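You operate a simulated robot arm through the tools that you are given. There is no shell and no other tool. Be economical: measure what you need, move in short steps, check, and stop when the job is done.

You run a simulated two-armed robot. Do the job below in one go: nothing can be reset, and whatever is moved stays where it is left.

JOB
Open the left ledger cupboard door, put the purple bundle from the top of the back desk on the upper shelf of the ledger cupboard and shut the door again. Then take the ticket holder from the teller side of counter 21 and leave it on top of the black toner cartridge there. Then take the stamp on the customer side of counter 21 and put it away on the left end of the front desk. Then put three of the transfer holders from the customer side of counter 21 on the top of the tall desk. Then open the grey printer front door. Keep to this order. Set down upright: ticket holder, transfer holder.

It is judged by the outcome, as a careful person would: the job done as asked, and still so three seconds after it is handed in. It fails if anything else is knocked over, pushed out of place, dropped, spilled or broken.

ROBOT AND FRAMES
Two 6-joint arms with two-finger parallel grippers on one trunk, on a base that drives. Base frame: it is fixed to the floor where the robot stands at the start and does not move with it; the origin is under the middle of the robot, x ahead of it, y to its left, z up. Units: mm, rad, N and s.
The left shoulder is at the start at [60, 187, 899], the right one opposite. With the tool pointing down near the work surface each hand reaches from about 280 to 620 mm from the robot's upright axis, wherever it stands, measured 20 degrees to its own side. Places, roughly: grey printer front door [-1200, -5400, 900]; left end of the front desk [-1900, -3900, 800]; left ledger cupboard door [400, 100, 400]; purple bundle [750, -4250, 750]; stamp [-6000, -4250, 750]; ticket holder [-5500, -4000, 750]; toner cartridge [-5750, -3500, 750]; top of the tall desk [-9200, -5500, 1000]; transfer holder [-6000, -4250, 750]; upper shelf of the ledger cupboard [700, 100, 400]. Payload 1.57 kg a hand.
The tool frame of a hand sits at the grasp point between the pads (the TCP): z along the fingers, y along the line on which they close. The tips reach 30 mm beyond it. Largest opening 110 mm; finger width 24, thickness 12; the body of the gripper, 48 by 112 mm, starts 78 mm behind the TCP.
Orientation is told as [roll, pitch, yaw] about the base's x, y, z axes, in that order, counted from this pose: with the fingers straight down and closing along the base's y, the tool's x points along the base's -x, its y along +y and its z along -z.

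CONTROLS
- The arms move only by the tool step_arm. It takes "left_motion", "right_motion" or both (then of equal length, played together; a hand with none holds still); each is a list of rows, each a list of 7 numbers: the shift along the base's x, y, z in mm, then the turn, a rotation vector about the base's x, y, z in degrees, then the closure, from 0 (fully open) to 1 (shut). In form: [[tx, ty, tz, wx, wy, wz, gripper], ...]. A call has 1 to 12 rows; each row shifts and turns the commanded pose from where the row before left it. Rows are played at 5 a second. More than 50 mm and 0.15 rad between two rows, or a gripper value outside its range, and nothing of the call is played. A pose out of reach is approached as far as the arm can. The call stops where the force on the tool passes 40 N (or 10 N more than at its start, if that is more) or the arm is blocked; 0.2 s more then pass. Each finger travels about 153 mm/s and halts on what it meets, pressing with about 32 N; the grip force reading is that of the motor and also rises with nothing between the fingers. The clock runs only during rows and for 0.2 s after the last one: add rows that do not move to give the fingers time. The reply holds the time, the measured pose of the TCP, the force on the tool along the base axes, the opening and the grip force, in the units named above and with some noise, with the torque about the TCP (base axes, N m) and any sound that the robot's microphone picked up, and new pictures: "pictures" is both (left out), scene, wrist or none (wrist: the cameras of the hands that moved).
- Cameras (640 x 400 px; columns grow to the right, rows downward): "scene" is now at [-7.9, 17.1, 1418.4]; the picture's right is [0.30, -0.96, 0.00], its down [-0.89, -0.28, -0.36] and it looks along [0.35, 0.11, -0.93] (base axes); focal length 248 px, centre (320, 200). "left" rides on the left gripper at [70, -16, -141] in its tool frame; the picture's right is [0.23, 0.97, 0.00], its down [-0.86, 0.20, -0.48] and it looks along [-0.47, 0.11, 0.88] (tool axes); focal length 222 px, centre (320, 200). "right" rides on the right gripper at [70, 16, -141] in its tool frame; the picture's right is [-0.23, 0.97, 0.00], its down [-0.86, -0.20, -0.48] and it looks along [-0.47, -0.11, 0.88] (tool axes); focal length 222 px, centre (320, 200). There is no depth. A picture from a camera that has moved, and an enlarged one, comes with that camera's place and axes in the base frame and with its lens.
- raise_lower(by): slides the trunk up (or, below 0, down) by that many mm; the arms and the scene camera ride with it, the base frame stays. It gives what a move gives, with no picture.
- drive_base(legs): drives the robot by 1 to 6 legs, each [ahead, left, turn to the left] in mm, mm and rad, along the robot's own axes; the way and the turn of a leg run together, so that a leg with both is an arc; at most 1500 mm and 3.142 rad a leg. The arms and the cameras ride along, it lands a little off, and it stops where it bumps. It gives what a move gives, and a new picture of the scene camera.
- turn_head(pan, tilt): turns the head with the scene camera to pan (to the left, within 1.501 rad either way) and tilt (down, from -0.506 to 1.204), counted from straight ahead of the robot. It gives what a move gives, and a new picture of the scene camera.
- inspect(camera, box): a new picture of the part [left, top, right, bottom] of that camera's present view, enlarged. The clock stands still meanwhile.
- job_done(): hands the job in; it is judged then, once.

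Go step by step. Nothing tells you exact positions but the pictures and the camera data: compare them with the known pose of the tool, close in by small moves and look again before you grip or let go. The budget is 217 turns and 260 pictures, counting those below and the enlarged ones. Unless the task says otherwise, let go and move clear before handing in.

The tools are called after "Request:" as a command line: name --argument value ..., lists and objects as JSON in quotes. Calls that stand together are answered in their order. step_arm: Moves the arms, as the interface text tells. Its arguments: {"type":"object","properties":{"left_motion":{"type":"array"},"right_motion":{"type":"array"},"pictures":{"type":"string","enum":["both","scene","wrist","none"]}},"required":[]} The other tools are called the same way: raise_lower (by) slides the trunk up or down; drive_base (legs) drives the base; turn_head (pan, tilt) turns the head that bears the scene camera; inspect (camera, box) takes an enlarged picture of a part of a camera's view; job_done () hands the job in.

At the start:

```text
time: 0.0
left_tool_pos: [224.2, 170.1, 599.9]
left_tool_rot: [0.0, -0.001, 0.001]
left_contact_force: [-0.7, 0.6, -0.6]
left_moment: [-0.02, 0.0, -0.02]
left_finger_gap: 110.0
left_grip_force: 0.1
right_tool_pos: [397.4, -84.6, 643.5]
right_tool_rot: [-0.001, 0.0, -0.001]
right_contact_force: [0.4, -0.3, -0.2]
right_moment: [-0.05, -0.01, 0.04]
right_finger_gap: 109.9
right_grip_force: 0.0
trunk travel left (down, up): [-527.0, 463.0]
robot x, y, heading: [-0.7, 3.3, -0.002]
head pan, tilt: [0.3, 1.201]
```

scene: 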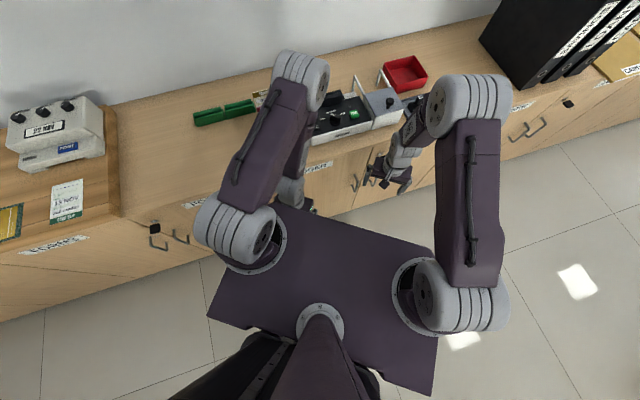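
right: 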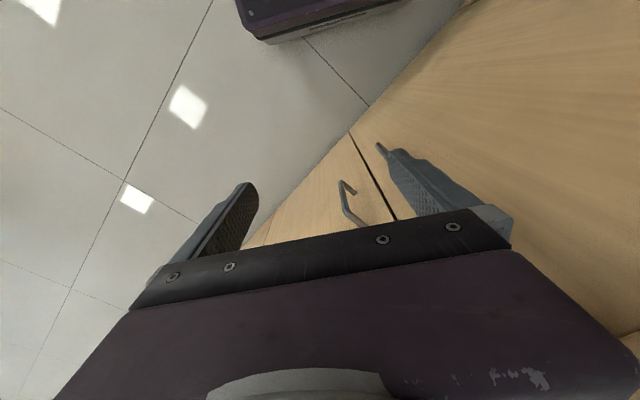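
left: 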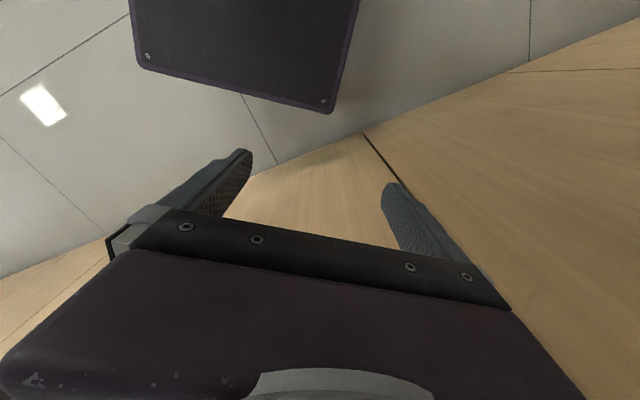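

I see a row of wooden cupboards ahead with the arms over it. I will look around first to find the labels and the door.

Request:
turn_head --pan 0.0 --tilt 0.7

Request:
turn_head --pan -1.4 --tilt 0.3

```text
time: 0.9
left_tool_pos: [223.5, 171.5, 599.6]
left_tool_rot: [-0.001, 0.0, 0.0]
left_contact_force: [-0.2, -0.2, 0.6]
left_moment: [0.02, -0.05, 0.01]
left_finger_gap: 109.9
left_grip_force: 0.1
right_tool_pos: [396.5, -85.0, 642.9]
right_tool_rot: [0.0, 0.0, -0.001]
right_contact_force: [0.3, 0.5, -0.2]
right_moment: [0.01, 0.0, 0.02]
right_finger_gap: 110.0
right_grip_force: 0.0
trunk travel left (down, up): [-527.0, 463.0]
robot x, y, heading: [1.4, 1.5, -0.002]
head pan, tilt: [0.0, 0.7]
camera scene: at [23.6, 0.6, 1454.3], right [0.0, -1.0, 0.0], down [-0.64, 0.0, -0.76], along [0.76, 0.0, -0.64], focal length 248 px, centre (320, 200)
```

scene: 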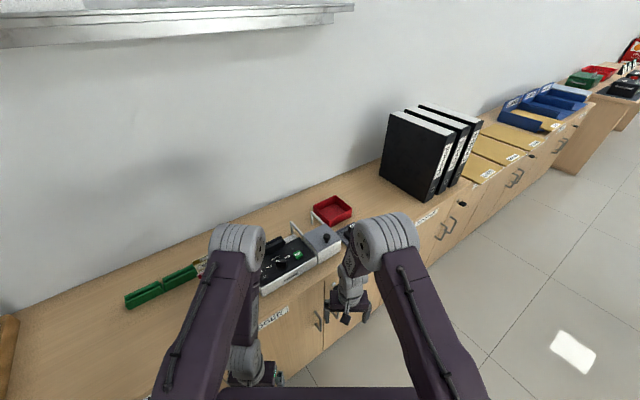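

```text
time: 2.5
left_tool_pos: [223.4, 170.8, 599.4]
left_tool_rot: [0.0, 0.002, 0.001]
left_contact_force: [-0.6, -0.9, 0.0]
left_moment: [-0.01, 0.01, 0.01]
left_finger_gap: 110.3
left_grip_force: 0.1
right_tool_pos: [396.8, -85.4, 643.3]
right_tool_rot: [0.0, 0.0, 0.0]
right_contact_force: [0.4, -1.0, -0.2]
right_moment: [0.01, 0.02, 0.01]
right_finger_gap: 110.1
right_grip_force: 0.1
trunk travel left (down, up): [-527.0, 463.0]
robot x, y, heading: [-0.6, 2.9, 0.0]
head pan, tilt: [-1.4, 0.3]
camera scene: at [-45.3, -91.5, 1490.5], right [-0.99, -0.17, 0.0], down [-0.05, 0.29, -0.96], along [0.16, -0.94, -0.3], focal length 248 px, centre (320, 200)
```

scene: 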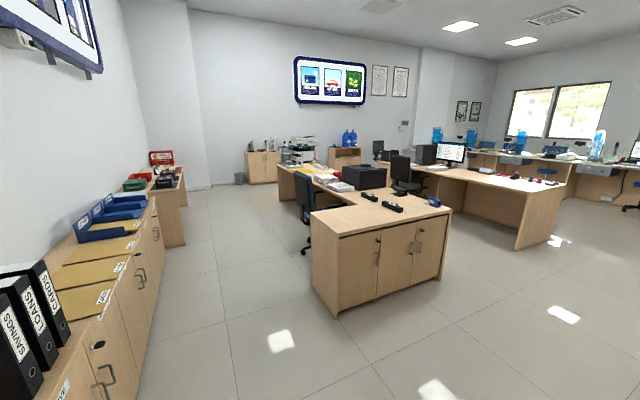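

The ledger cupboard is right in front; I'll back off a bit to see its doors.

Request:
drive_base --legs '[[-700, 0, 0]]'

Request:
turn_head --pan 0.0 --tilt 0.65

Request:
inspect --camera "scene" --box '[160, 150, 480, 350]'

```text
time: 6.3
left_tool_pos: [-477.6, 169.8, 600.2]
left_tool_rot: [0.0, -0.001, 0.006]
left_contact_force: [0.8, 1.1, -0.4]
left_moment: [-0.01, -0.02, 0.01]
left_finger_gap: 110.2
left_grip_force: 0.0
right_tool_pos: [-303.8, -84.1, 643.2]
right_tool_rot: [0.0, 0.0, 0.005]
right_contact_force: [0.2, 0.2, 0.7]
right_moment: [0.01, -0.02, -0.03]
right_finger_gap: 110.1
right_grip_force: 0.0
trunk travel left (down, up): [-527.0, 463.0]
robot x, y, heading: [-702.2, -1.4, 0.007]
head pan, tilt: [-1.4, 0.3]
camera scene: at [-745.9, -93.3, 1490.5], right [-0.98, -0.17, 0.0], down [-0.05, 0.29, -0.96], along [0.17, -0.94, -0.3], focal length 248 px, centre (320, 200)
```

scene: 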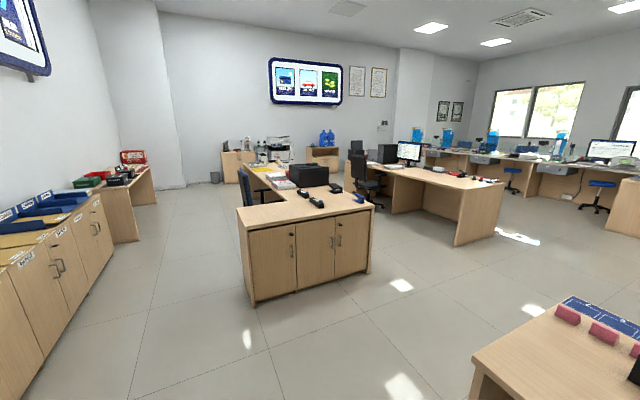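

```text
time: 7.8
left_tool_pos: [-477.9, 171.0, 599.4]
left_tool_rot: [0.0, -0.001, 0.004]
left_contact_force: [-0.1, -0.7, 0.4]
left_moment: [-0.04, 0.0, 0.01]
left_finger_gap: 110.2
left_grip_force: 0.1
right_tool_pos: [-302.7, -83.7, 642.2]
right_tool_rot: [0.001, 0.001, 0.006]
right_contact_force: [-0.4, 0.3, -0.3]
right_moment: [0.01, -0.01, 0.01]
right_finger_gap: 110.3
right_grip_force: 0.0
trunk travel left (down, up): [-527.0, 463.0]
robot x, y, heading: [-699.8, -2.5, 0.003]
head pan, tilt: [0.0, 0.649]
camera scene: at [-674.9, -1.0, 1458.7], right [0.0, -1.0, 0.0], down [-0.6, 0.0, -0.8], along [0.8, 0.0, -0.6], focal length 248 px, centre (320, 200)
```

scene: 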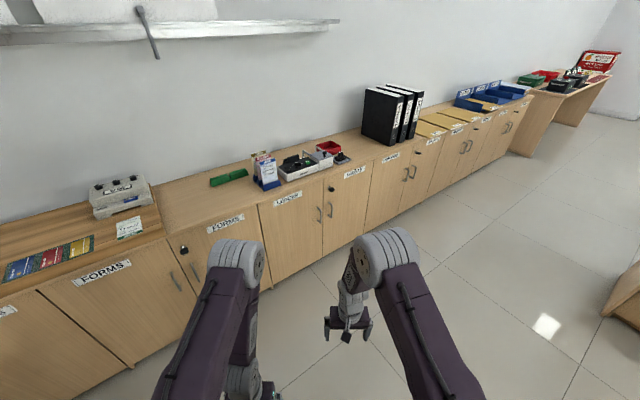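

```text
2.00 times, centred on (320, 250) of scene
camera zoom: at [-674.9, -1.0, 1458.7], right [0.0, -1.0, 0.0], down [-0.6, 0.0, -0.8], along [0.8, 0.0, -0.6], focal length 497 px, centre (320, 100)
```

zoom: 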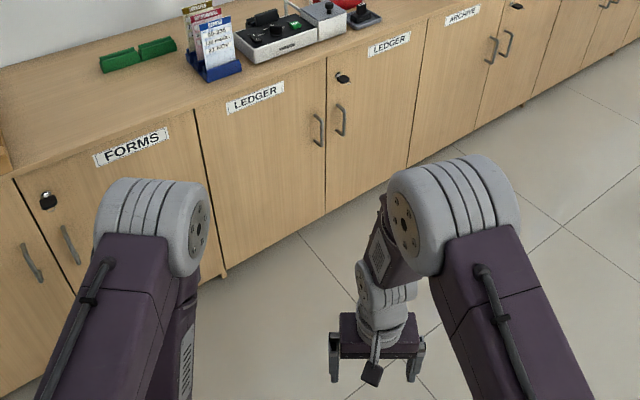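

The ledger doors meet near y≈-10, with the left door's handle about z 470 on a front around x 520. I'll lower the trunk and turn the left hand to point forward while the right hand tucks in.

Request:
raise_lower --by -330

Request:
step_arm --left_motion '[[10, 0, 20, 0, -8.5, 0, 0], [10, 0, 20, 0, -8.5, 0, 0], [10, 0, 20, 0, -8.5, 0, 0], [10, 0, 20, 0, -8.5, 0, 0], [10, 0, 20, 0, -8.5, 0, 0], [10, 0, 20, 0, -8.5, 0, 0], [10, 0, 20, 0, -8.5, 0, 0], [10, 0, 20, 0, -8.5, 0, 0], [10, 0, 20, 0, -8.5, 0, 0], [10, 0, 10, 0, -8.5, 0, 0], [0, 0, 0, 0, -5, 0, 0], [0, 0, 0, 0, 0, 0, 0]]' --right_motion '[[-10, -20, 0, 0, 0, 0, 0], [-15, -20, 0, 0, 0, 0, 0], [-15, -20, 0, 0, 0, 0, 0], [-15, -20, 0, 0, 0, 0, 0], [-15, -20, 0, 0, 0, 0, 0], [-15, -20, 0, 0, 0, 0, 0], [-15, -15, 0, 0, 0, 0, 0], [0, 0, 0, 0, 0, 0, 0], [0, 0, 0, 0, 0, 0, 0], [0, 0, 0, 0, 0, 0, 0], [0, 0, 0, 0, 0, 0, 0], [0, 0, 0, 0, 0, 0, 0]]' --pictures "scene"

```text
time: 11.1
left_tool_pos: [-477.4, 170.2, 272.6]
left_tool_rot: [-0.002, -0.001, 0.005]
left_contact_force: [-0.4, 1.5, 16.7]
left_moment: [-0.85, 0.1, 0.14]
left_finger_gap: 109.2
left_grip_force: 0.1
right_tool_pos: [-303.8, -84.9, 313.0]
right_tool_rot: [0.001, -0.001, 0.005]
right_contact_force: [0.1, -0.1, -0.1]
right_moment: [-0.01, -0.03, 0.04]
right_finger_gap: 110.3
right_grip_force: 0.1
trunk travel left (down, up): [-197.0, 793.0]
robot x, y, heading: [-702.6, -4.2, 0.008]
head pan, tilt: [0.0, 0.649]
stopped: the force on the tool passed its limit at 41 N (the readings are from after the stop); the commanded pose is now the measured one
```

```text
time: 13.7
left_tool_pos: [-205.3, 145.1, 764.5]
left_tool_rot: [-0.262, -1.554, 0.258]
left_contact_force: [0.6, 0.0, 0.4]
left_moment: [0.01, 0.02, -0.03]
left_finger_gap: 109.9
left_grip_force: 0.0
left hand out of reach, approached as far as the arm can: row 1, 2, 3, 4, 5, 6, 7, 8, 9, 10, 11
right_tool_pos: [-403.6, -221.7, 313.3]
right_tool_rot: [0.0, -0.002, 0.005]
right_contact_force: [0.0, -0.3, -0.5]
right_moment: [-0.01, -0.01, 0.0]
right_finger_gap: 110.4
right_grip_force: 0.0
trunk travel left (down, up): [-197.0, 793.0]
robot x, y, heading: [-698.9, -0.4, 0.006]
head pan, tilt: [0.0, 0.649]
camera scene: at [-675.0, -1.0, 1129.4], right [0.0, -1.0, 0.0], down [-0.6, 0.0, -0.8], along [0.8, 0.0, -0.6], focal length 248 px, centre (320, 200)
```

scene: 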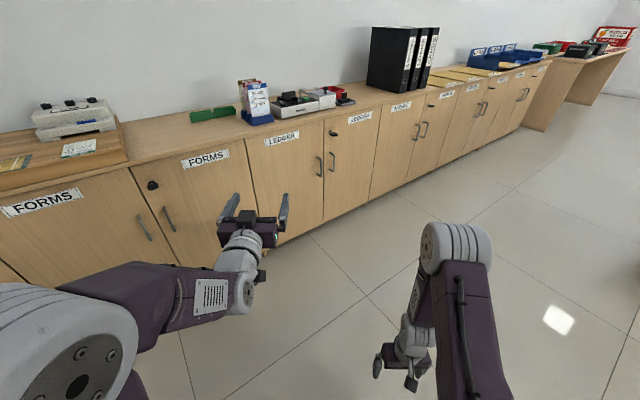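

The left hand touched my own base plate while lowering, and a tucked horizontal pose is out of reach. I'll command it further ahead.

Request:
step_arm --left_motion '[[20, 0, 0, 0, 0, 0, 0], [20, 0, 0, 0, 0, 0, 0], [20, 0, 0, 0, 0, 0, 0], [20, 0, 0, 0, 0, 0, 0], [20, 0, 0, 0, 0, 0, 0], [20, 0, 0, 0, 0, 0, 0], [20, 0, 0, 0, 0, 0, 0], [20, 0, 0, 0, 0, 0, 0], [0, 0, 0, 0, 0, 0, 0]]' --pictures "scene"

```text
time: 15.7
left_tool_pos: [-46.3, 145.2, 764.9]
left_tool_rot: [-1.754, -1.565, 1.751]
left_contact_force: [1.5, 0.0, 0.0]
left_moment: [0.01, 0.01, 0.02]
left_finger_gap: 109.9
left_grip_force: 0.0
right_tool_pos: [-403.7, -220.7, 313.8]
right_tool_rot: [0.001, 0.0, 0.006]
right_contact_force: [-0.1, 0.9, -0.2]
right_moment: [0.02, -0.01, 0.01]
right_finger_gap: 110.0
right_grip_force: 0.0
trunk travel left (down, up): [-197.0, 793.0]
robot x, y, heading: [-696.7, -0.9, 0.008]
head pan, tilt: [0.0, 0.649]
camera scene: at [-674.9, -1.0, 1129.4], right [0.0, -1.0, 0.0], down [-0.6, 0.0, -0.8], along [0.8, 0.0, -0.6], focal length 248 px, centre (320, 200)
```

scene: 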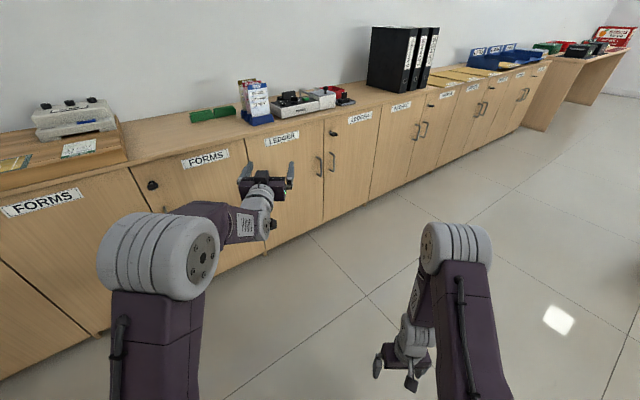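

Now the hand is horizontal and reachable at 650 mm ahead. I'll lower it to handle height.

Request:
step_arm --left_motion '[[0, 0, -40, 0, 0, 0, 0], [0, 0, -40, 0, 0, 0, 0], [0, 0, -40, 0, 0, 0, 0], [0, 0, -40, 0, 0, 0, 0], [0, 0, -40, 0, 0, 0, 0], [0, 0, -40, 0, 0, 0, 0], [0, 0, -40, 0, 0, 0, 0], [0, 0, -15, 0, 0, 0, 0], [0, 0, 0, 0, 0, 0, 0]]' --pictures "both"

Request:
inspect --camera "scene" --box '[200, 80, 400, 205]'

```text
time: 17.6
left_tool_pos: [53.6, 139.9, 536.1]
left_tool_rot: [-1.216, -1.565, 1.213]
left_contact_force: [0.1, -0.3, -0.4]
left_moment: [0.02, 0.01, 0.02]
left_finger_gap: 110.0
left_grip_force: 0.1
left hand out of reach, approached as far as the arm can: row 2, 3, 4, 5, 6, 7, 8
right_tool_pos: [-403.8, -221.5, 312.7]
right_tool_rot: [0.001, 0.001, 0.005]
right_contact_force: [0.2, -0.1, 0.0]
right_moment: [-0.01, -0.05, 0.01]
right_finger_gap: 110.3
right_grip_force: 0.1
trunk travel left (down, up): [-197.0, 793.0]
robot x, y, heading: [-701.6, -0.2, 0.005]
head pan, tilt: [0.0, 0.649]
camera scene: at [-674.9, -1.0, 1129.4], right [0.0, -1.0, 0.0], down [-0.6, 0.0, -0.8], along [0.8, 0.0, -0.6], focal length 248 px, centre (320, 200)
camera left: at [-87.6, 125.0, 465.9], right [0.0, 0.97, -0.23], down [-0.48, 0.2, 0.85], along [0.88, 0.11, 0.46], focal length 222 px, centre (320, 200)
```

scene: 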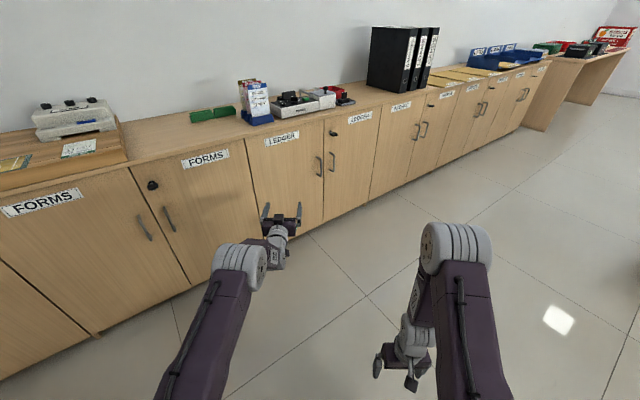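
left: 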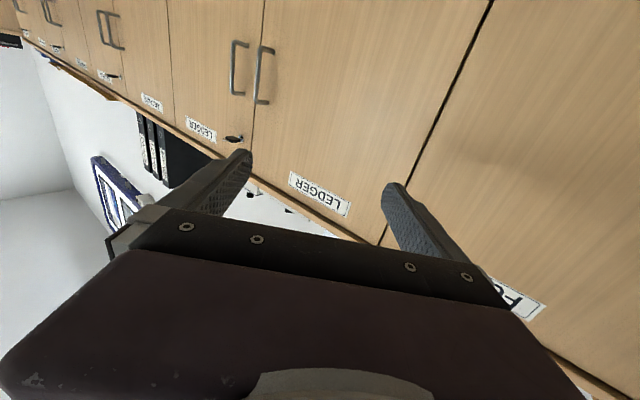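

```text
3.20 times, centred on (300, 142) of scene
camera zoom: at [-674.9, -1.0, 1129.4], right [0.0, -1.0, 0.0], down [-0.6, 0.0, -0.8], along [0.8, 0.0, -0.6], focal length 795 px, centre (384, 384)
```

zoom: 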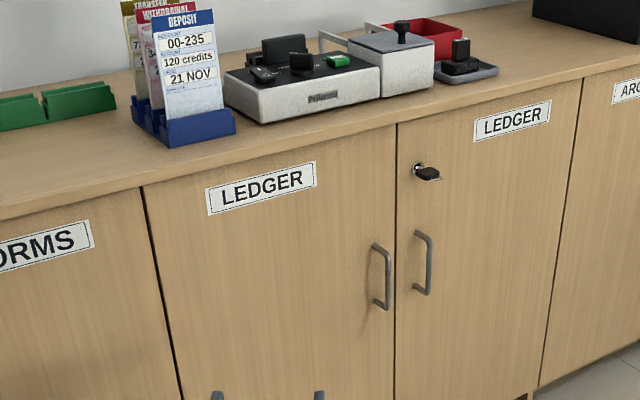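

The wrist view and scene view both place the handle near y≈-8, z≈450-490. I'll shift right and forward to put the left hand about 100 mm short of it.

Request:
step_arm --right_motion '[[0, 0, 40, 0, 0, 0, 0], [0, 0, 40, 0, 0, 0, 0], [0, 0, 40, 0, 0, 0, 0]]' --pictures "none"

Request:
drive_base --legs '[[310, -150, 0]]'

Request:
raise_lower --by -75

Request:
inspect --camera "left" --box '[0, 0, 640, 400]'

Request:
inspect --camera "scene" --box '[200, 100, 400, 225]'

```text
time: 18.4
left_tool_pos: [52.8, 141.7, 537.2]
left_tool_rot: [-1.221, -1.567, 1.223]
left_contact_force: [-0.5, 0.1, 0.3]
left_moment: [0.04, 0.0, 0.02]
left_finger_gap: 110.1
left_grip_force: 0.1
right_tool_pos: [-403.9, -219.6, 434.6]
right_tool_rot: [0.001, 0.001, 0.004]
right_contact_force: [-0.9, 0.6, 0.1]
right_moment: [-0.02, -0.02, 0.0]
right_finger_gap: 110.1
right_grip_force: 0.0
trunk travel left (down, up): [-197.0, 793.0]
robot x, y, heading: [-697.7, -1.7, 0.005]
head pan, tilt: [0.0, 0.649]
```

```text
time: 20.7
left_tool_pos: [364.5, -5.7, 536.1]
left_tool_rot: [-1.148, -1.566, 1.149]
left_contact_force: [-0.4, -0.3, -0.5]
left_moment: [0.0, -0.01, -0.02]
left_finger_gap: 109.8
left_grip_force: 0.1
right_tool_pos: [-92.1, -366.3, 434.1]
right_tool_rot: [0.0, 0.0, 0.006]
right_contact_force: [0.5, -0.2, -0.2]
right_moment: [0.02, -0.01, 0.02]
right_finger_gap: 110.2
right_grip_force: 0.1
trunk travel left (down, up): [-197.0, 793.0]
robot x, y, heading: [-389.0, -147.2, 0.006]
head pan, tilt: [0.0, 0.649]
camera scene: at [-365.1, -148.5, 1129.3], right [0.01, -1.0, 0.0], down [-0.6, 0.0, -0.8], along [0.8, 0.01, -0.6], focal length 248 px, centre (320, 200)
```

scene: 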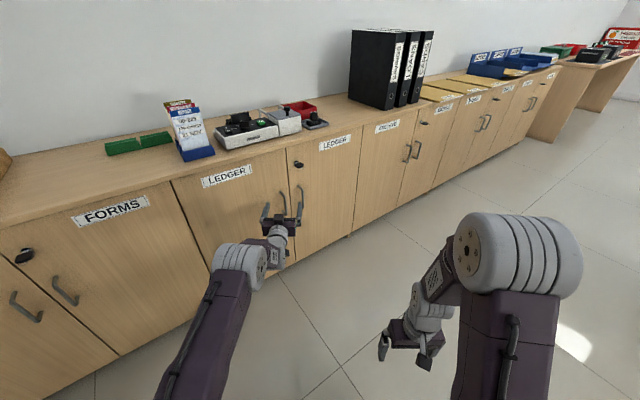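

```text
time: 21.8
left_tool_pos: [363.6, -4.8, 461.8]
left_tool_rot: [-1.23, -1.565, 1.232]
left_contact_force: [-0.3, 0.8, -0.3]
left_moment: [0.0, 0.02, 0.01]
left_finger_gap: 109.9
left_grip_force: 0.1
right_tool_pos: [-93.2, -366.5, 358.6]
right_tool_rot: [-0.001, 0.001, 0.006]
right_contact_force: [0.1, -0.7, 0.2]
right_moment: [0.0, -0.03, 0.03]
right_finger_gap: 110.1
right_grip_force: 0.1
trunk travel left (down, up): [-122.0, 868.0]
robot x, y, heading: [-391.4, -146.9, 0.009]
head pan, tilt: [0.0, 0.649]
```

```text
1.00 times, centred on (320, 200) of left (not enlarged: the box is as wide or as high as the picture)
camera zoom: at [221.7, -21.2, 391.3], right [0.0, 0.97, -0.23], down [-0.48, 0.2, 0.85], along [0.88, 0.11, 0.46], focal length 222 px, centre (320, 200)
```

zoom: 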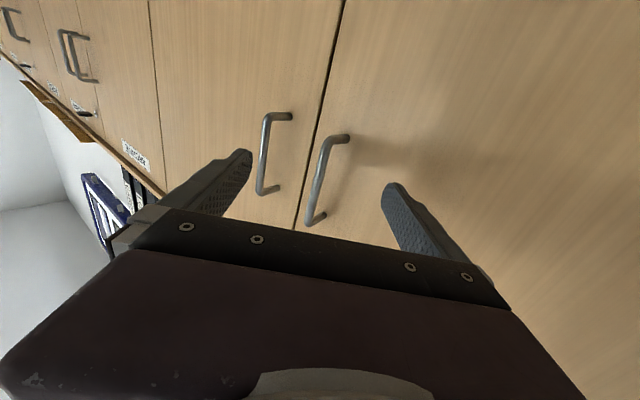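

```text
3.20 times, centred on (300, 162) of scene
camera zoom: at [-365.3, -148.4, 1054.4], right [0.01, -1.0, 0.0], down [-0.6, 0.0, -0.8], along [0.8, 0.01, -0.6], focal length 795 px, centre (384, 320)
```

zoom: 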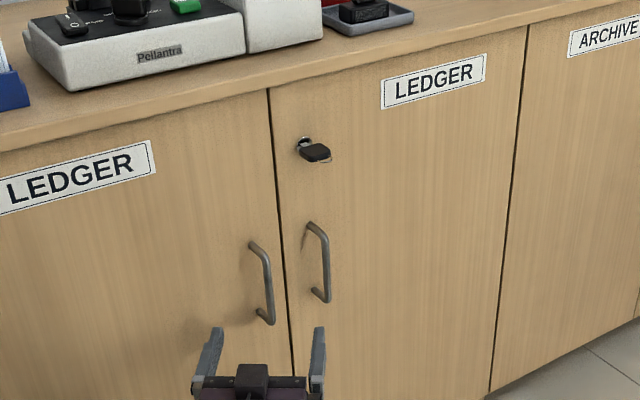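

The handle bar is triangulated at about x 452, y 2, z 440–540. I'll half-close the fingers, raise a little, and drive forward so the pads straddle it.

Request:
step_arm --left_motion '[[0, 6, 0, 0, 0, 0, 0.5], [0, 0, 0, 0, 0, 0, 0.5]]' --pictures "none"

Request:
raise_lower --by 26

Request:
drive_base --legs '[[78, 0, 0]]'

Request:
inspect --camera "left" --box '[0, 0, 640, 400]'

```text
time: 22.4
left_tool_pos: [365.1, 1.3, 461.1]
left_tool_rot: [-1.121, -1.565, 1.12]
left_contact_force: [0.2, -0.3, 0.8]
left_moment: [-0.01, 0.01, 0.02]
left_finger_gap: 54.9
left_grip_force: 0.0
right_tool_pos: [-91.8, -366.4, 359.1]
right_tool_rot: [0.0, -0.001, 0.007]
right_contact_force: [0.6, 0.2, 0.6]
right_moment: [-0.02, 0.01, -0.03]
right_finger_gap: 109.9
right_grip_force: 0.1
trunk travel left (down, up): [-122.0, 868.0]
robot x, y, heading: [-390.6, -149.1, 0.006]
head pan, tilt: [0.0, 0.649]
```

```text
time: 23.1
left_tool_pos: [364.0, 1.0, 486.7]
left_tool_rot: [-1.068, -1.565, 1.067]
left_contact_force: [0.0, -0.5, 0.6]
left_moment: [0.0, -0.01, 0.04]
left_finger_gap: 55.0
left_grip_force: 0.0
right_tool_pos: [-92.3, -365.3, 386.4]
right_tool_rot: [0.002, 0.001, 0.008]
right_contact_force: [-0.4, 0.3, 0.7]
right_moment: [0.01, 0.0, 0.0]
right_finger_gap: 109.7
right_grip_force: 0.1
trunk travel left (down, up): [-148.0, 842.0]
robot x, y, heading: [-392.3, -147.0, 0.003]
head pan, tilt: [0.0, 0.649]
```

```text
time: 24.2
left_tool_pos: [419.7, 1.3, 485.7]
left_tool_rot: [-1.926, -1.566, 1.934]
left_contact_force: [-17.7, -3.4, 5.1]
left_moment: [0.23, -0.23, 0.55]
left_finger_gap: 52.0
left_grip_force: 0.1
right_tool_pos: [-33.0, -366.6, 385.6]
right_tool_rot: [-0.001, -0.002, 0.009]
right_contact_force: [-1.1, 0.4, 0.2]
right_moment: [-0.01, 0.0, 0.0]
right_finger_gap: 110.3
right_grip_force: 0.0
trunk travel left (down, up): [-148.0, 842.0]
robot x, y, heading: [-331.2, -147.6, 0.003]
head pan, tilt: [0.0, 0.649]
stopped in leg 1: the force on the tool passed its limit at 200 N (the readings are from after the stop); the commanded pose is now the measured one
camera scene: at [-307.2, -148.6, 1080.4], right [0.01, -1.0, 0.0], down [-0.6, 0.0, -0.8], along [0.8, 0.01, -0.6], focal length 248 px, centre (320, 200)
```

scene: 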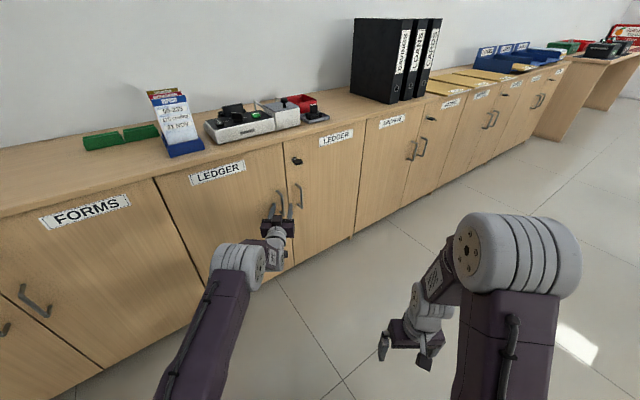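

```text
1.00 times, centred on (320, 200) of left (not enlarged: the box is as wide or as high as the picture)
camera zoom: at [278.3, -15.1, 415.2], right [0.0, 0.97, -0.23], down [-0.48, 0.2, 0.85], along [0.88, 0.11, 0.47], focal length 222 px, centre (320, 200)
```

zoom: 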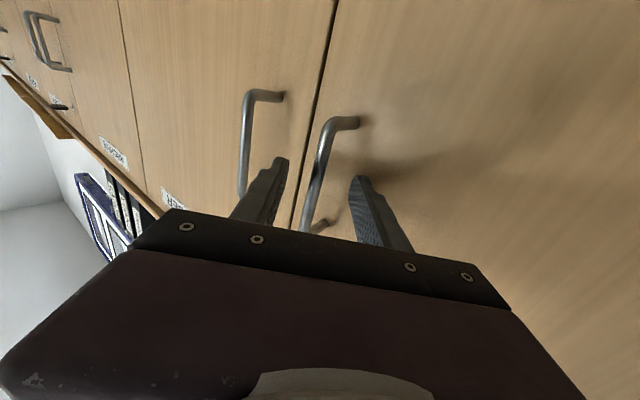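

The right fingertip touched something at x≈450, earlier than expected. I'll look closely.

Request:
inspect --camera "left" --box '[220, 90, 420, 215]'

Request:
inspect --camera "scene" --box '[230, 160, 330, 222]'

```text
3.20 times, centred on (320, 152) of left
camera zoom: at [278.3, -15.1, 415.2], right [0.0, 0.97, -0.23], down [-0.48, 0.2, 0.85], along [0.88, 0.11, 0.47], focal length 711 px, centre (320, 352)
```

zoom: 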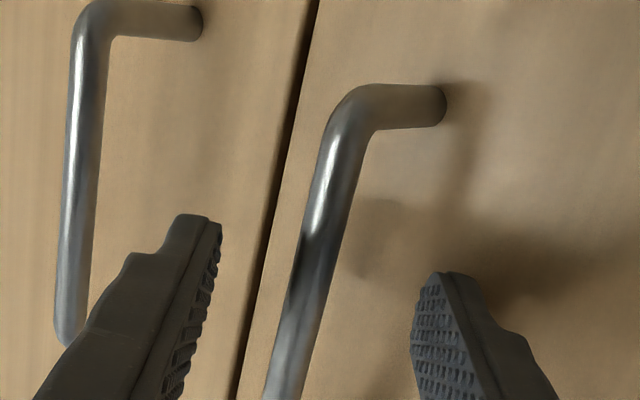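

```text
6.40 times, centred on (280, 191) of scene
camera zoom: at [-307.2, -148.6, 1080.4], right [0.01, -1.0, 0.0], down [-0.6, 0.0, -0.8], along [0.8, 0.01, -0.6], focal length 1589 px, centre (576, 258)
```

zoom: 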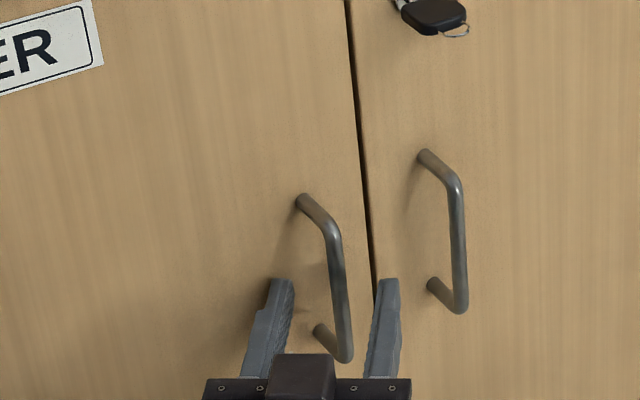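

The fingers straddle the bar and the tips are at the door face. I'll back off slightly, raise a little and close on the bar.

Request:
step_arm --left_motion '[[-6, 0, 10, 0, 0, 0, 0.5], [0, -3, 10, 0, 0, 0, 0.5], [0, 0, 0, 0, 0, 0, 0.8], [0, 0, 0, 0, 0, 0, 1], [0, 0, 0, 0, 0, 0, 1]]' --pictures "wrist"

```text
time: 25.4
left_tool_pos: [421.4, -3.2, 507.1]
left_tool_rot: [-2.238, -1.567, 2.242]
left_contact_force: [4.1, -6.7, 5.3]
left_moment: [0.15, -0.58, -0.16]
left_finger_gap: 9.9
left_grip_force: 27.6
left hand out of reach, approached as far as the arm can: row 1
right_tool_pos: [-32.2, -366.3, 384.7]
right_tool_rot: [0.0, 0.001, 0.007]
right_contact_force: [0.1, -0.3, -0.4]
right_moment: [0.0, -0.01, -0.02]
right_finger_gap: 110.0
right_grip_force: 0.0
trunk travel left (down, up): [-148.0, 842.0]
robot x, y, heading: [-332.5, -146.3, 0.005]
head pan, tilt: [0.0, 0.649]
camera left: at [280.4, -18.9, 436.2], right [0.0, 0.97, -0.23], down [-0.48, 0.2, 0.85], along [0.88, 0.11, 0.47], focal length 222 px, centre (320, 200)
```

left: 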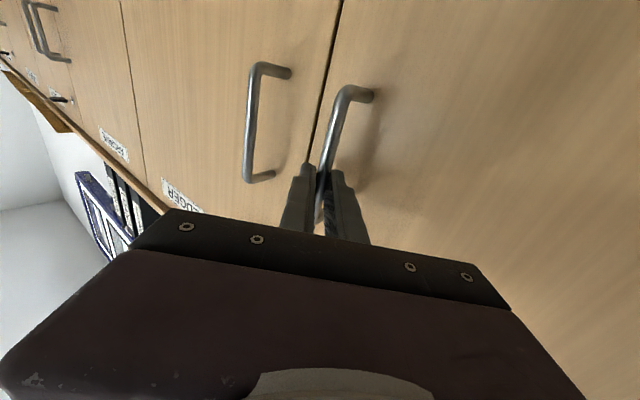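

The bar is gripped. The hinge is near (452, 358), so I'll pull along its arc by backing the base up.

Request:
drive_base --legs '[[-40, 6, 0], [-40, 10, 0], [-36, 14, 0], [-36, 18, 0]]'

```text
time: 26.2
left_tool_pos: [405.7, -11.0, 506.6]
left_tool_rot: [2.973, -1.569, -2.99]
left_contact_force: [1.5, -0.7, -2.5]
left_moment: [-0.01, -0.75, 0.0]
left_finger_gap: 9.6
left_grip_force: 27.9
right_tool_pos: [-48.4, -364.9, 384.5]
right_tool_rot: [-0.001, 0.001, 0.005]
right_contact_force: [-0.6, -0.1, -0.4]
right_moment: [0.02, 0.0, 0.0]
right_finger_gap: 110.1
right_grip_force: 0.1
trunk travel left (down, up): [-148.0, 842.0]
robot x, y, heading: [-348.8, -146.1, 0.005]
head pan, tilt: [0.0, 0.649]
stopped in leg 1: the force on the tool passed its limit at 48 N (the readings are from after the stop); the commanded pose is now the measured one
camera scene: at [-321.0, -146.2, 1080.3], right [0.0, -1.0, 0.0], down [-0.6, 0.0, -0.8], along [0.8, 0.0, -0.6], focal length 248 px, centre (320, 200)
```

scene: 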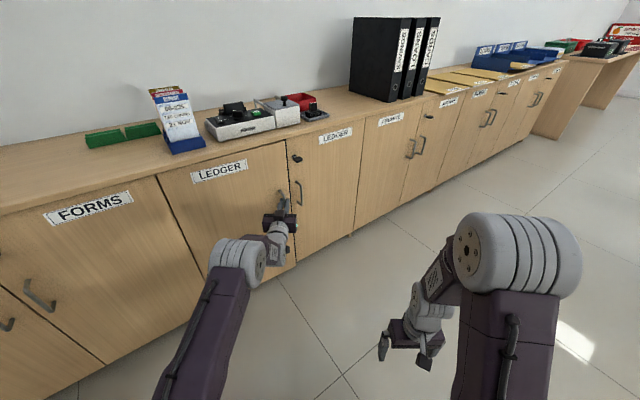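

The door seems to have come a bit free (16 mm). I'll continue pulling.

Request:
drive_base --legs '[[-30, 6, 0], [-30, 10, 0], [-30, 14, 0]]'

```text
time: 27.1
left_tool_pos: [383.8, -19.7, 507.1]
left_tool_rot: [2.004, -1.566, -2.046]
left_contact_force: [0.9, -0.6, -2.0]
left_moment: [-0.42, -0.41, -0.05]
left_finger_gap: 9.9
left_grip_force: 28.4
right_tool_pos: [-70.2, -361.9, 384.3]
right_tool_rot: [-0.001, -0.001, 0.002]
right_contact_force: [0.2, 0.6, 0.4]
right_moment: [0.01, 0.04, -0.03]
right_finger_gap: 110.1
right_grip_force: 0.0
trunk travel left (down, up): [-148.0, 842.0]
robot x, y, heading: [-366.2, -144.5, 0.001]
head pan, tilt: [0.0, 0.649]
stopped in leg 1: the force on the tool passed its limit at 47 N (the readings are from after the stop); the commanded pose is now the measured one
camera scene: at [-342.5, -142.7, 1080.4], right [0.0, -1.0, 0.0], down [-0.6, 0.0, -0.8], along [0.8, 0.0, -0.6], focal length 248 px, centre (320, 200)
```

scene: 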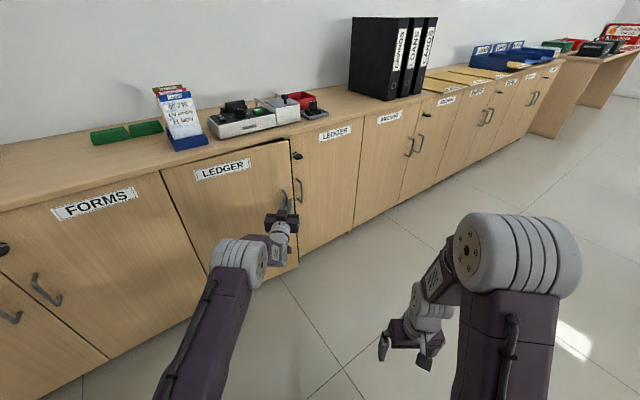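

The door is opening (about 7°). I'll keep pulling with more leftward component.

Request:
drive_base --legs '[[-50, 22, 0]]'

Request:
drive_base --legs '[[-50, 25, 0]]'

```text
time: 27.9
left_tool_pos: [363.6, -26.9, 507.3]
left_tool_rot: [1.832, -1.559, -1.902]
left_contact_force: [-0.8, -0.8, -3.2]
left_moment: [-0.77, -0.43, 0.03]
left_finger_gap: 9.9
left_grip_force: 28.2
right_tool_pos: [-91.9, -356.8, 384.8]
right_tool_rot: [-0.001, 0.001, -0.003]
right_contact_force: [-0.2, -0.1, -1.0]
right_moment: [-0.02, -0.01, 0.01]
right_finger_gap: 109.8
right_grip_force: 0.0
trunk travel left (down, up): [-148.0, 842.0]
robot x, y, heading: [-389.4, -133.2, -0.003]
head pan, tilt: [0.0, 0.649]
stopped in leg 1: the force on the tool passed its limit at 53 N (the readings are from after the stop); the commanded pose is now the measured one
camera scene: at [-361.6, -134.6, 1080.4], right [-0.01, -1.0, 0.0], down [-0.6, 0.0, -0.8], along [0.8, 0.0, -0.6], focal length 248 px, centre (320, 200)
```

scene: 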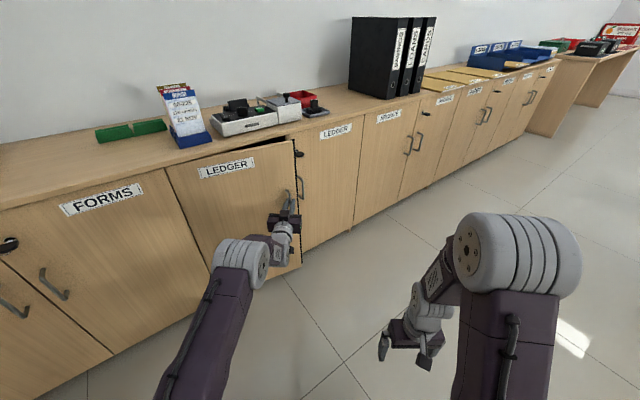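

```text
time: 28.8
left_tool_pos: [344.9, -33.6, 506.3]
left_tool_rot: [1.732, -1.553, -1.832]
left_contact_force: [0.3, -0.9, -3.4]
left_moment: [-0.77, -0.39, 0.01]
left_finger_gap: 10.0
left_grip_force: 28.0
right_tool_pos: [-111.3, -349.8, 384.4]
right_tool_rot: [0.0, 0.002, -0.008]
right_contact_force: [0.4, 0.3, 0.4]
right_moment: [-0.02, 0.02, 0.03]
right_finger_gap: 109.9
right_grip_force: 0.1
trunk travel left (down, up): [-148.0, 842.0]
robot x, y, heading: [-408.4, -121.7, -0.009]
head pan, tilt: [0.0, 0.649]
stopped in leg 1: the force on the tool passed its limit at 54 N (the readings are from after the stop); the commanded pose is now the measured one
camera scene: at [-380.8, -125.2, 1080.4], right [-0.01, -1.0, 0.0], down [-0.6, 0.01, -0.8], along [0.8, -0.01, -0.6], focal length 248 px, centre (320, 200)
```

scene: 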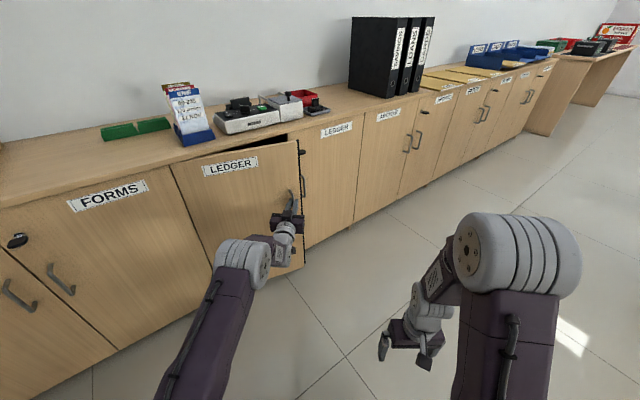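

The hand pose drifts right while the door opens; I want a closer look at the grip.

Request:
inspect --camera "left" --box '[0, 0, 640, 400]'

Request:
inspect --camera "scene" --box '[160, 120, 340, 232]'

```text
1.00 times, centred on (320, 200) of left (not enlarged: the box is as wide or as high as the picture)
camera zoom: at [203.1, -33.1, 436.1], right [0.1, 0.97, -0.21], down [-0.46, 0.23, 0.86], along [0.88, 0.02, 0.47], focal length 222 px, centre (320, 200)
```

zoom: 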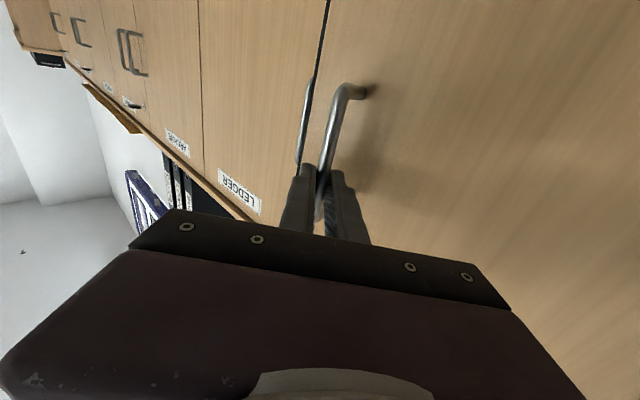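

```text
3.56 times, centred on (250, 176) of scene
camera zoom: at [-380.8, -125.2, 1080.4], right [-0.01, -1.0, 0.0], down [-0.6, 0.01, -0.8], along [0.8, -0.01, -0.6], focal length 883 px, centre (569, 285)
```

zoom: 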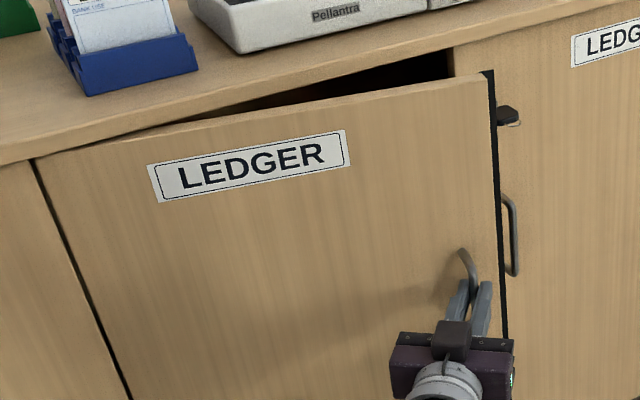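

The grip is good; the door is open ~12°. I'll pull straight back now without leftward motion.

Request:
drive_base --legs '[[-80, -10, 0]]'

```text
time: 29.8
left_tool_pos: [265.2, -45.5, 506.1]
left_tool_rot: [1.703, -1.549, -1.804]
left_contact_force: [1.4, -22.7, -4.9]
left_moment: [-0.73, -0.22, -0.31]
left_finger_gap: 10.1
left_grip_force: 28.0
right_tool_pos: [-192.2, -358.7, 384.0]
right_tool_rot: [0.004, 0.0, -0.01]
right_contact_force: [0.4, -0.2, -0.1]
right_moment: [-0.01, -0.01, -0.02]
right_finger_gap: 110.1
right_grip_force: 0.0
trunk travel left (down, up): [-148.0, 842.0]
robot x, y, heading: [-488.6, -135.4, -0.01]
head pan, tilt: [0.0, 0.649]
camera scene: at [-460.1, -136.3, 1080.3], right [-0.01, -1.0, 0.0], down [-0.61, 0.01, -0.8], along [0.8, -0.01, -0.61], focal length 248 px, centre (320, 200)
```

scene: 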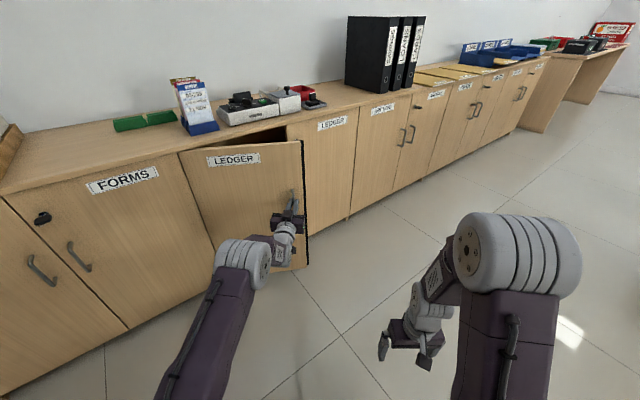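

It works well: the handle is now at x 265. I'll continue.

Request:
drive_base --legs '[[-70, -5, 0]]'

Request:
inspect --camera "scene" --box '[160, 100, 360, 225]'

```text
time: 30.8
left_tool_pos: [195.4, -42.0, 507.3]
left_tool_rot: [1.874, -1.557, -1.963]
left_contact_force: [4.4, 32.6, -1.4]
left_moment: [-0.66, -0.24, 0.46]
left_finger_gap: 9.9
left_grip_force: 28.1
right_tool_pos: [-262.2, -360.8, 385.4]
right_tool_rot: [-0.003, -0.001, -0.008]
right_contact_force: [-0.2, -0.7, -0.4]
right_moment: [-0.01, 0.02, 0.03]
right_finger_gap: 110.3
right_grip_force: 0.0
trunk travel left (down, up): [-148.0, 842.0]
robot x, y, heading: [-556.0, -138.7, -0.01]
head pan, tilt: [0.0, 0.649]
camera scene: at [-530.6, -135.6, 1080.3], right [-0.01, -1.0, 0.0], down [-0.61, 0.0, -0.8], along [0.8, -0.01, -0.61], focal length 248 px, centre (320, 200)
```

scene: 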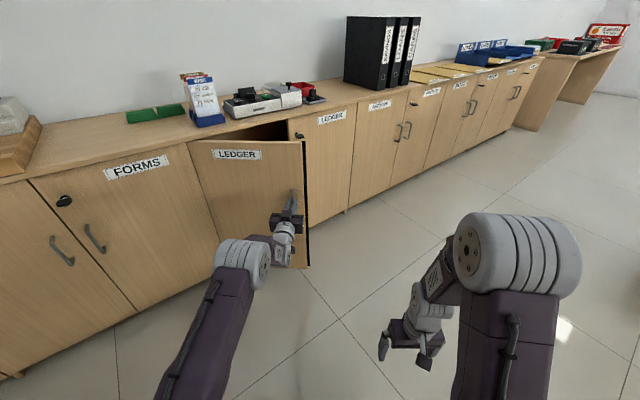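

```text
3.20 times, centred on (260, 162) of scene
camera zoom: at [-530.6, -135.6, 1080.3], right [-0.01, -1.0, 0.0], down [-0.61, 0.0, -0.8], along [0.8, -0.01, -0.61], focal length 795 px, centre (512, 320)
```

zoom: 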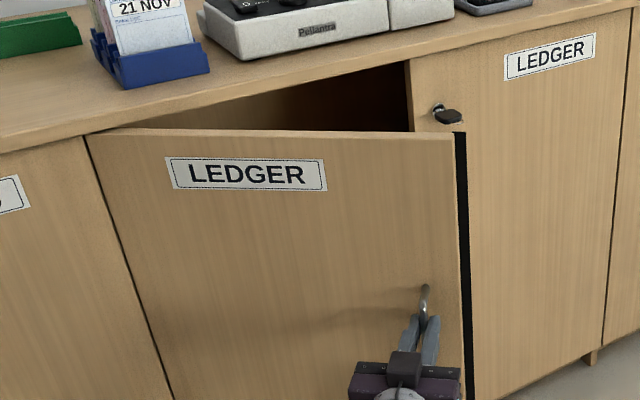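

The door is open about 35°. I'll release the handle and back away.

Request:
step_arm --left_motion '[[0, 8, 0, 0, 0, 0, 0.5], [0, 0, 0, 0, 0, 0, 0.4], [0, 0, 0, 0, 0, 0, 0.4]]' --pictures "wrist"

Request:
drive_base --legs '[[-110, 0, 0], [0, -140, 0]]'

Request:
inspect --camera "scene" --box '[160, 80, 400, 230]'

```text
time: 31.6
left_tool_pos: [195.3, -35.7, 508.5]
left_tool_rot: [1.836, -1.555, -1.925]
left_contact_force: [0.2, 1.0, -0.9]
left_moment: [0.0, 0.02, 0.03]
left_finger_gap: 65.8
left_grip_force: 0.1
right_tool_pos: [-260.8, -360.7, 385.2]
right_tool_rot: [-0.002, 0.002, -0.009]
right_contact_force: [-0.4, -0.2, 0.4]
right_moment: [-0.01, 0.0, 0.01]
right_finger_gap: 109.9
right_grip_force: 0.1
trunk travel left (down, up): [-148.0, 842.0]
robot x, y, heading: [-558.1, -138.7, -0.011]
head pan, tilt: [0.0, 0.649]
camera left: at [53.9, -36.8, 436.5], right [0.09, 0.97, -0.21], down [-0.46, 0.23, 0.86], along [0.88, 0.02, 0.47], focal length 222 px, centre (320, 200)
```

left: 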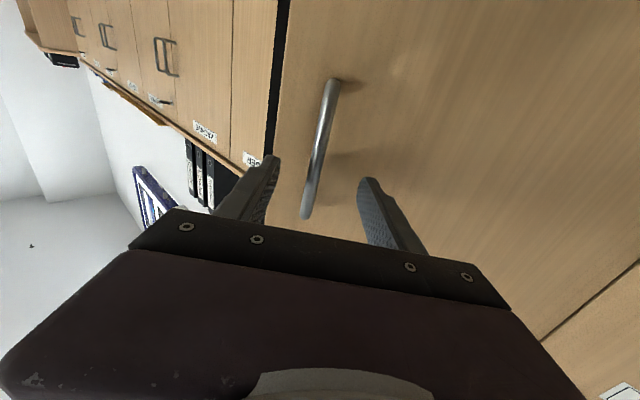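

```text
time: 33.7
left_tool_pos: [84.7, -172.3, 508.4]
left_tool_rot: [1.833, -1.556, -1.925]
left_contact_force: [0.2, 0.5, 0.2]
left_moment: [0.0, 0.03, -0.05]
left_finger_gap: 66.3
left_grip_force: 0.0
right_tool_pos: [-372.8, -497.7, 384.0]
right_tool_rot: [0.001, 0.0, -0.007]
right_contact_force: [-0.9, -0.4, 0.2]
right_moment: [-0.01, -0.03, 0.03]
right_finger_gap: 110.0
right_grip_force: 0.0
trunk travel left (down, up): [-148.0, 842.0]
robot x, y, heading: [-670.8, -279.2, -0.009]
head pan, tilt: [0.0, 0.649]
camera scene: at [-641.6, -275.4, 1080.4], right [-0.01, -1.0, 0.0], down [-0.6, 0.01, -0.8], along [0.8, -0.01, -0.6], focal length 248 px, centre (320, 200)
```

scene: 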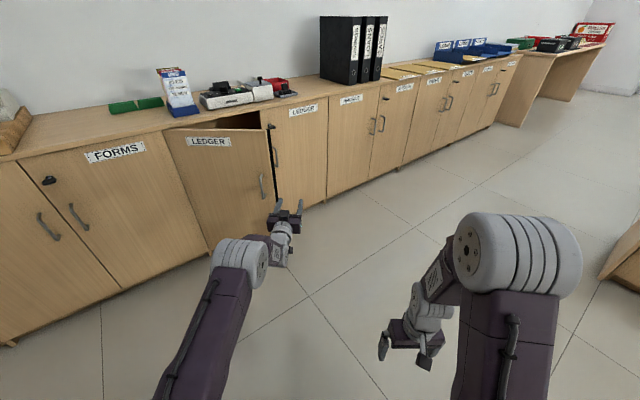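

```text
2.67 times, centred on (280, 155) of scene
camera zoom: at [-641.6, -275.4, 1080.4], right [-0.01, -1.0, 0.0], down [-0.6, 0.01, -0.8], along [0.8, -0.01, -0.6], focal length 662 px, centre (427, 320)
```

zoom: 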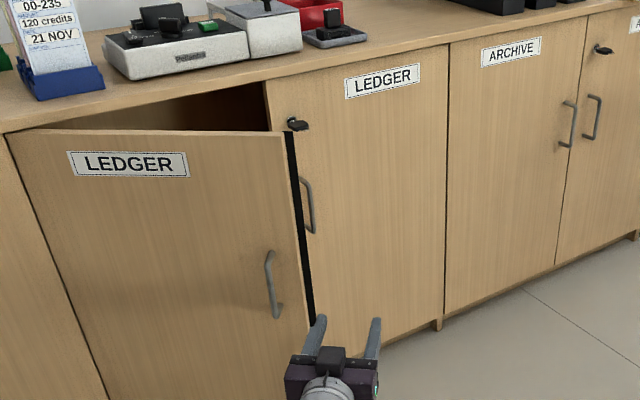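

The cupboard row is actually oblique (~36°) to my frame: left door from hinge (274, 299) to its free side (511, -20), now about 40° open. I'll turn to face the row squarely, with the left hand just right of the door's free edge, then push the door leftwards from inside.

Request:
step_arm --left_motion '[[0, 0, 0, 0, 0, 0, 1], [0, 0, 0, 0, 0, 0, 1], [0, 0, 0, 0, 0, 0, 1]]' --pictures "none"

Request:
drive_base --legs '[[466, -428, 0], [0, 0, 0.65]]'

Request:
inspect --camera "scene" --box '[100, 60, 500, 310]'

```text
time: 34.5
left_tool_pos: [84.8, -171.5, 507.8]
left_tool_rot: [1.832, -1.555, -1.922]
left_contact_force: [0.2, -0.9, 0.5]
left_moment: [0.0, -0.01, 0.0]
left_finger_gap: 0.0
left_grip_force: 21.8
right_tool_pos: [-372.3, -498.4, 385.1]
right_tool_rot: [0.0, 0.001, -0.006]
right_contact_force: [-0.1, 0.0, 0.5]
right_moment: [-0.02, -0.02, 0.01]
right_finger_gap: 109.9
right_grip_force: 0.2
trunk travel left (down, up): [-148.0, 842.0]
robot x, y, heading: [-668.4, -275.7, -0.012]
head pan, tilt: [0.0, 0.649]
```

```text
time: 39.8
left_tool_pos: [333.4, -168.5, 507.2]
left_tool_rot: [1.833, -1.556, -1.274]
left_contact_force: [0.7, -1.0, -0.2]
left_moment: [-0.03, 0.03, 0.0]
left_finger_gap: 0.0
left_grip_force: 20.9
right_tool_pos: [164.6, -704.1, 385.8]
right_tool_rot: [-0.001, 0.001, 0.638]
right_contact_force: [-0.4, -0.2, -0.6]
right_moment: [0.0, 0.03, -0.02]
right_finger_gap: 110.0
right_grip_force: 0.0
trunk travel left (down, up): [-148.0, 842.0]
robot x, y, heading: [-203.8, -703.9, 0.639]
head pan, tilt: [0.0, 0.649]
camera scene: at [-184.7, -688.1, 1080.4], right [0.59, -0.8, 0.0], down [-0.49, -0.36, -0.8], along [0.64, 0.47, -0.6], focal length 248 px, centre (320, 200)
```

scene: 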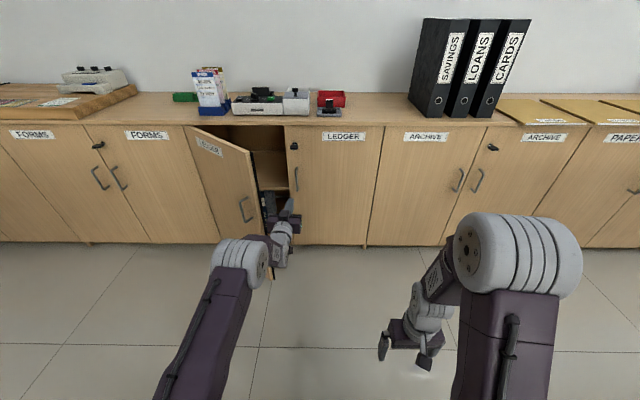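

```text
1.60 times, centred on (300, 185) of scene
camera zoom: at [-184.7, -688.1, 1080.4], right [0.59, -0.8, 0.0], down [-0.49, -0.36, -0.8], along [0.64, 0.47, -0.6], focal length 397 px, centre (352, 224)
```

zoom: 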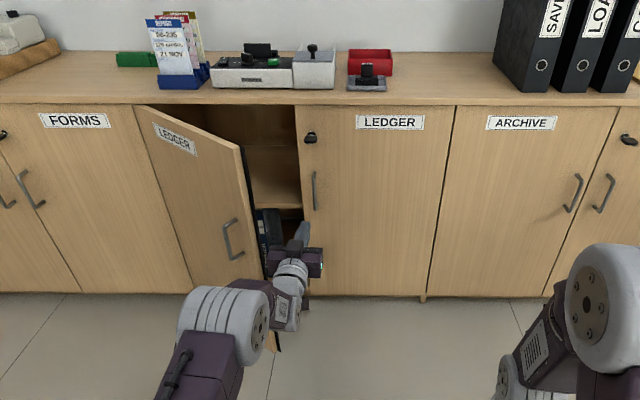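

Now I'm square to the cupboard, and the upper shelf shows inside. The closed left hand is right of the door's edge; I'll sweep left and slightly back to push the door wide open.

Request:
drive_base --legs '[[0, 95, 0], [-89, 107, 0], [-40, 110, 0], [-15, 100, 0]]'

```text
time: 43.8
left_tool_pos: [-20.9, 71.6, 507.6]
left_tool_rot: [1.785, -1.552, -1.249]
left_contact_force: [3.2, -3.9, -1.0]
left_moment: [-0.03, -0.03, 0.11]
left_finger_gap: 0.2
left_grip_force: 21.9
right_tool_pos: [-196.0, -458.5, 384.6]
right_tool_rot: [0.001, 0.001, 0.635]
right_contact_force: [0.4, -0.3, -0.4]
right_moment: [0.0, 0.01, 0.02]
right_finger_gap: 109.9
right_grip_force: 0.2
trunk travel left (down, up): [-148.0, 842.0]
robot x, y, heading: [-563.2, -454.0, 0.634]
head pan, tilt: [0.0, 0.649]
stopped in leg 4: the force on the tool passed its limit at 42 N (the readings are from after the stop); the commanded pose is now the measured one
camera scene: at [-544.6, -439.6, 1080.4], right [0.59, -0.81, 0.0], down [-0.49, -0.36, -0.8], along [0.64, 0.47, -0.6], focal length 248 px, centre (320, 200)
```

scene: 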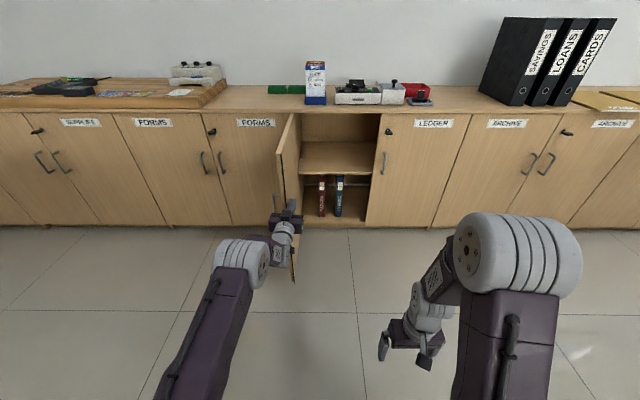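

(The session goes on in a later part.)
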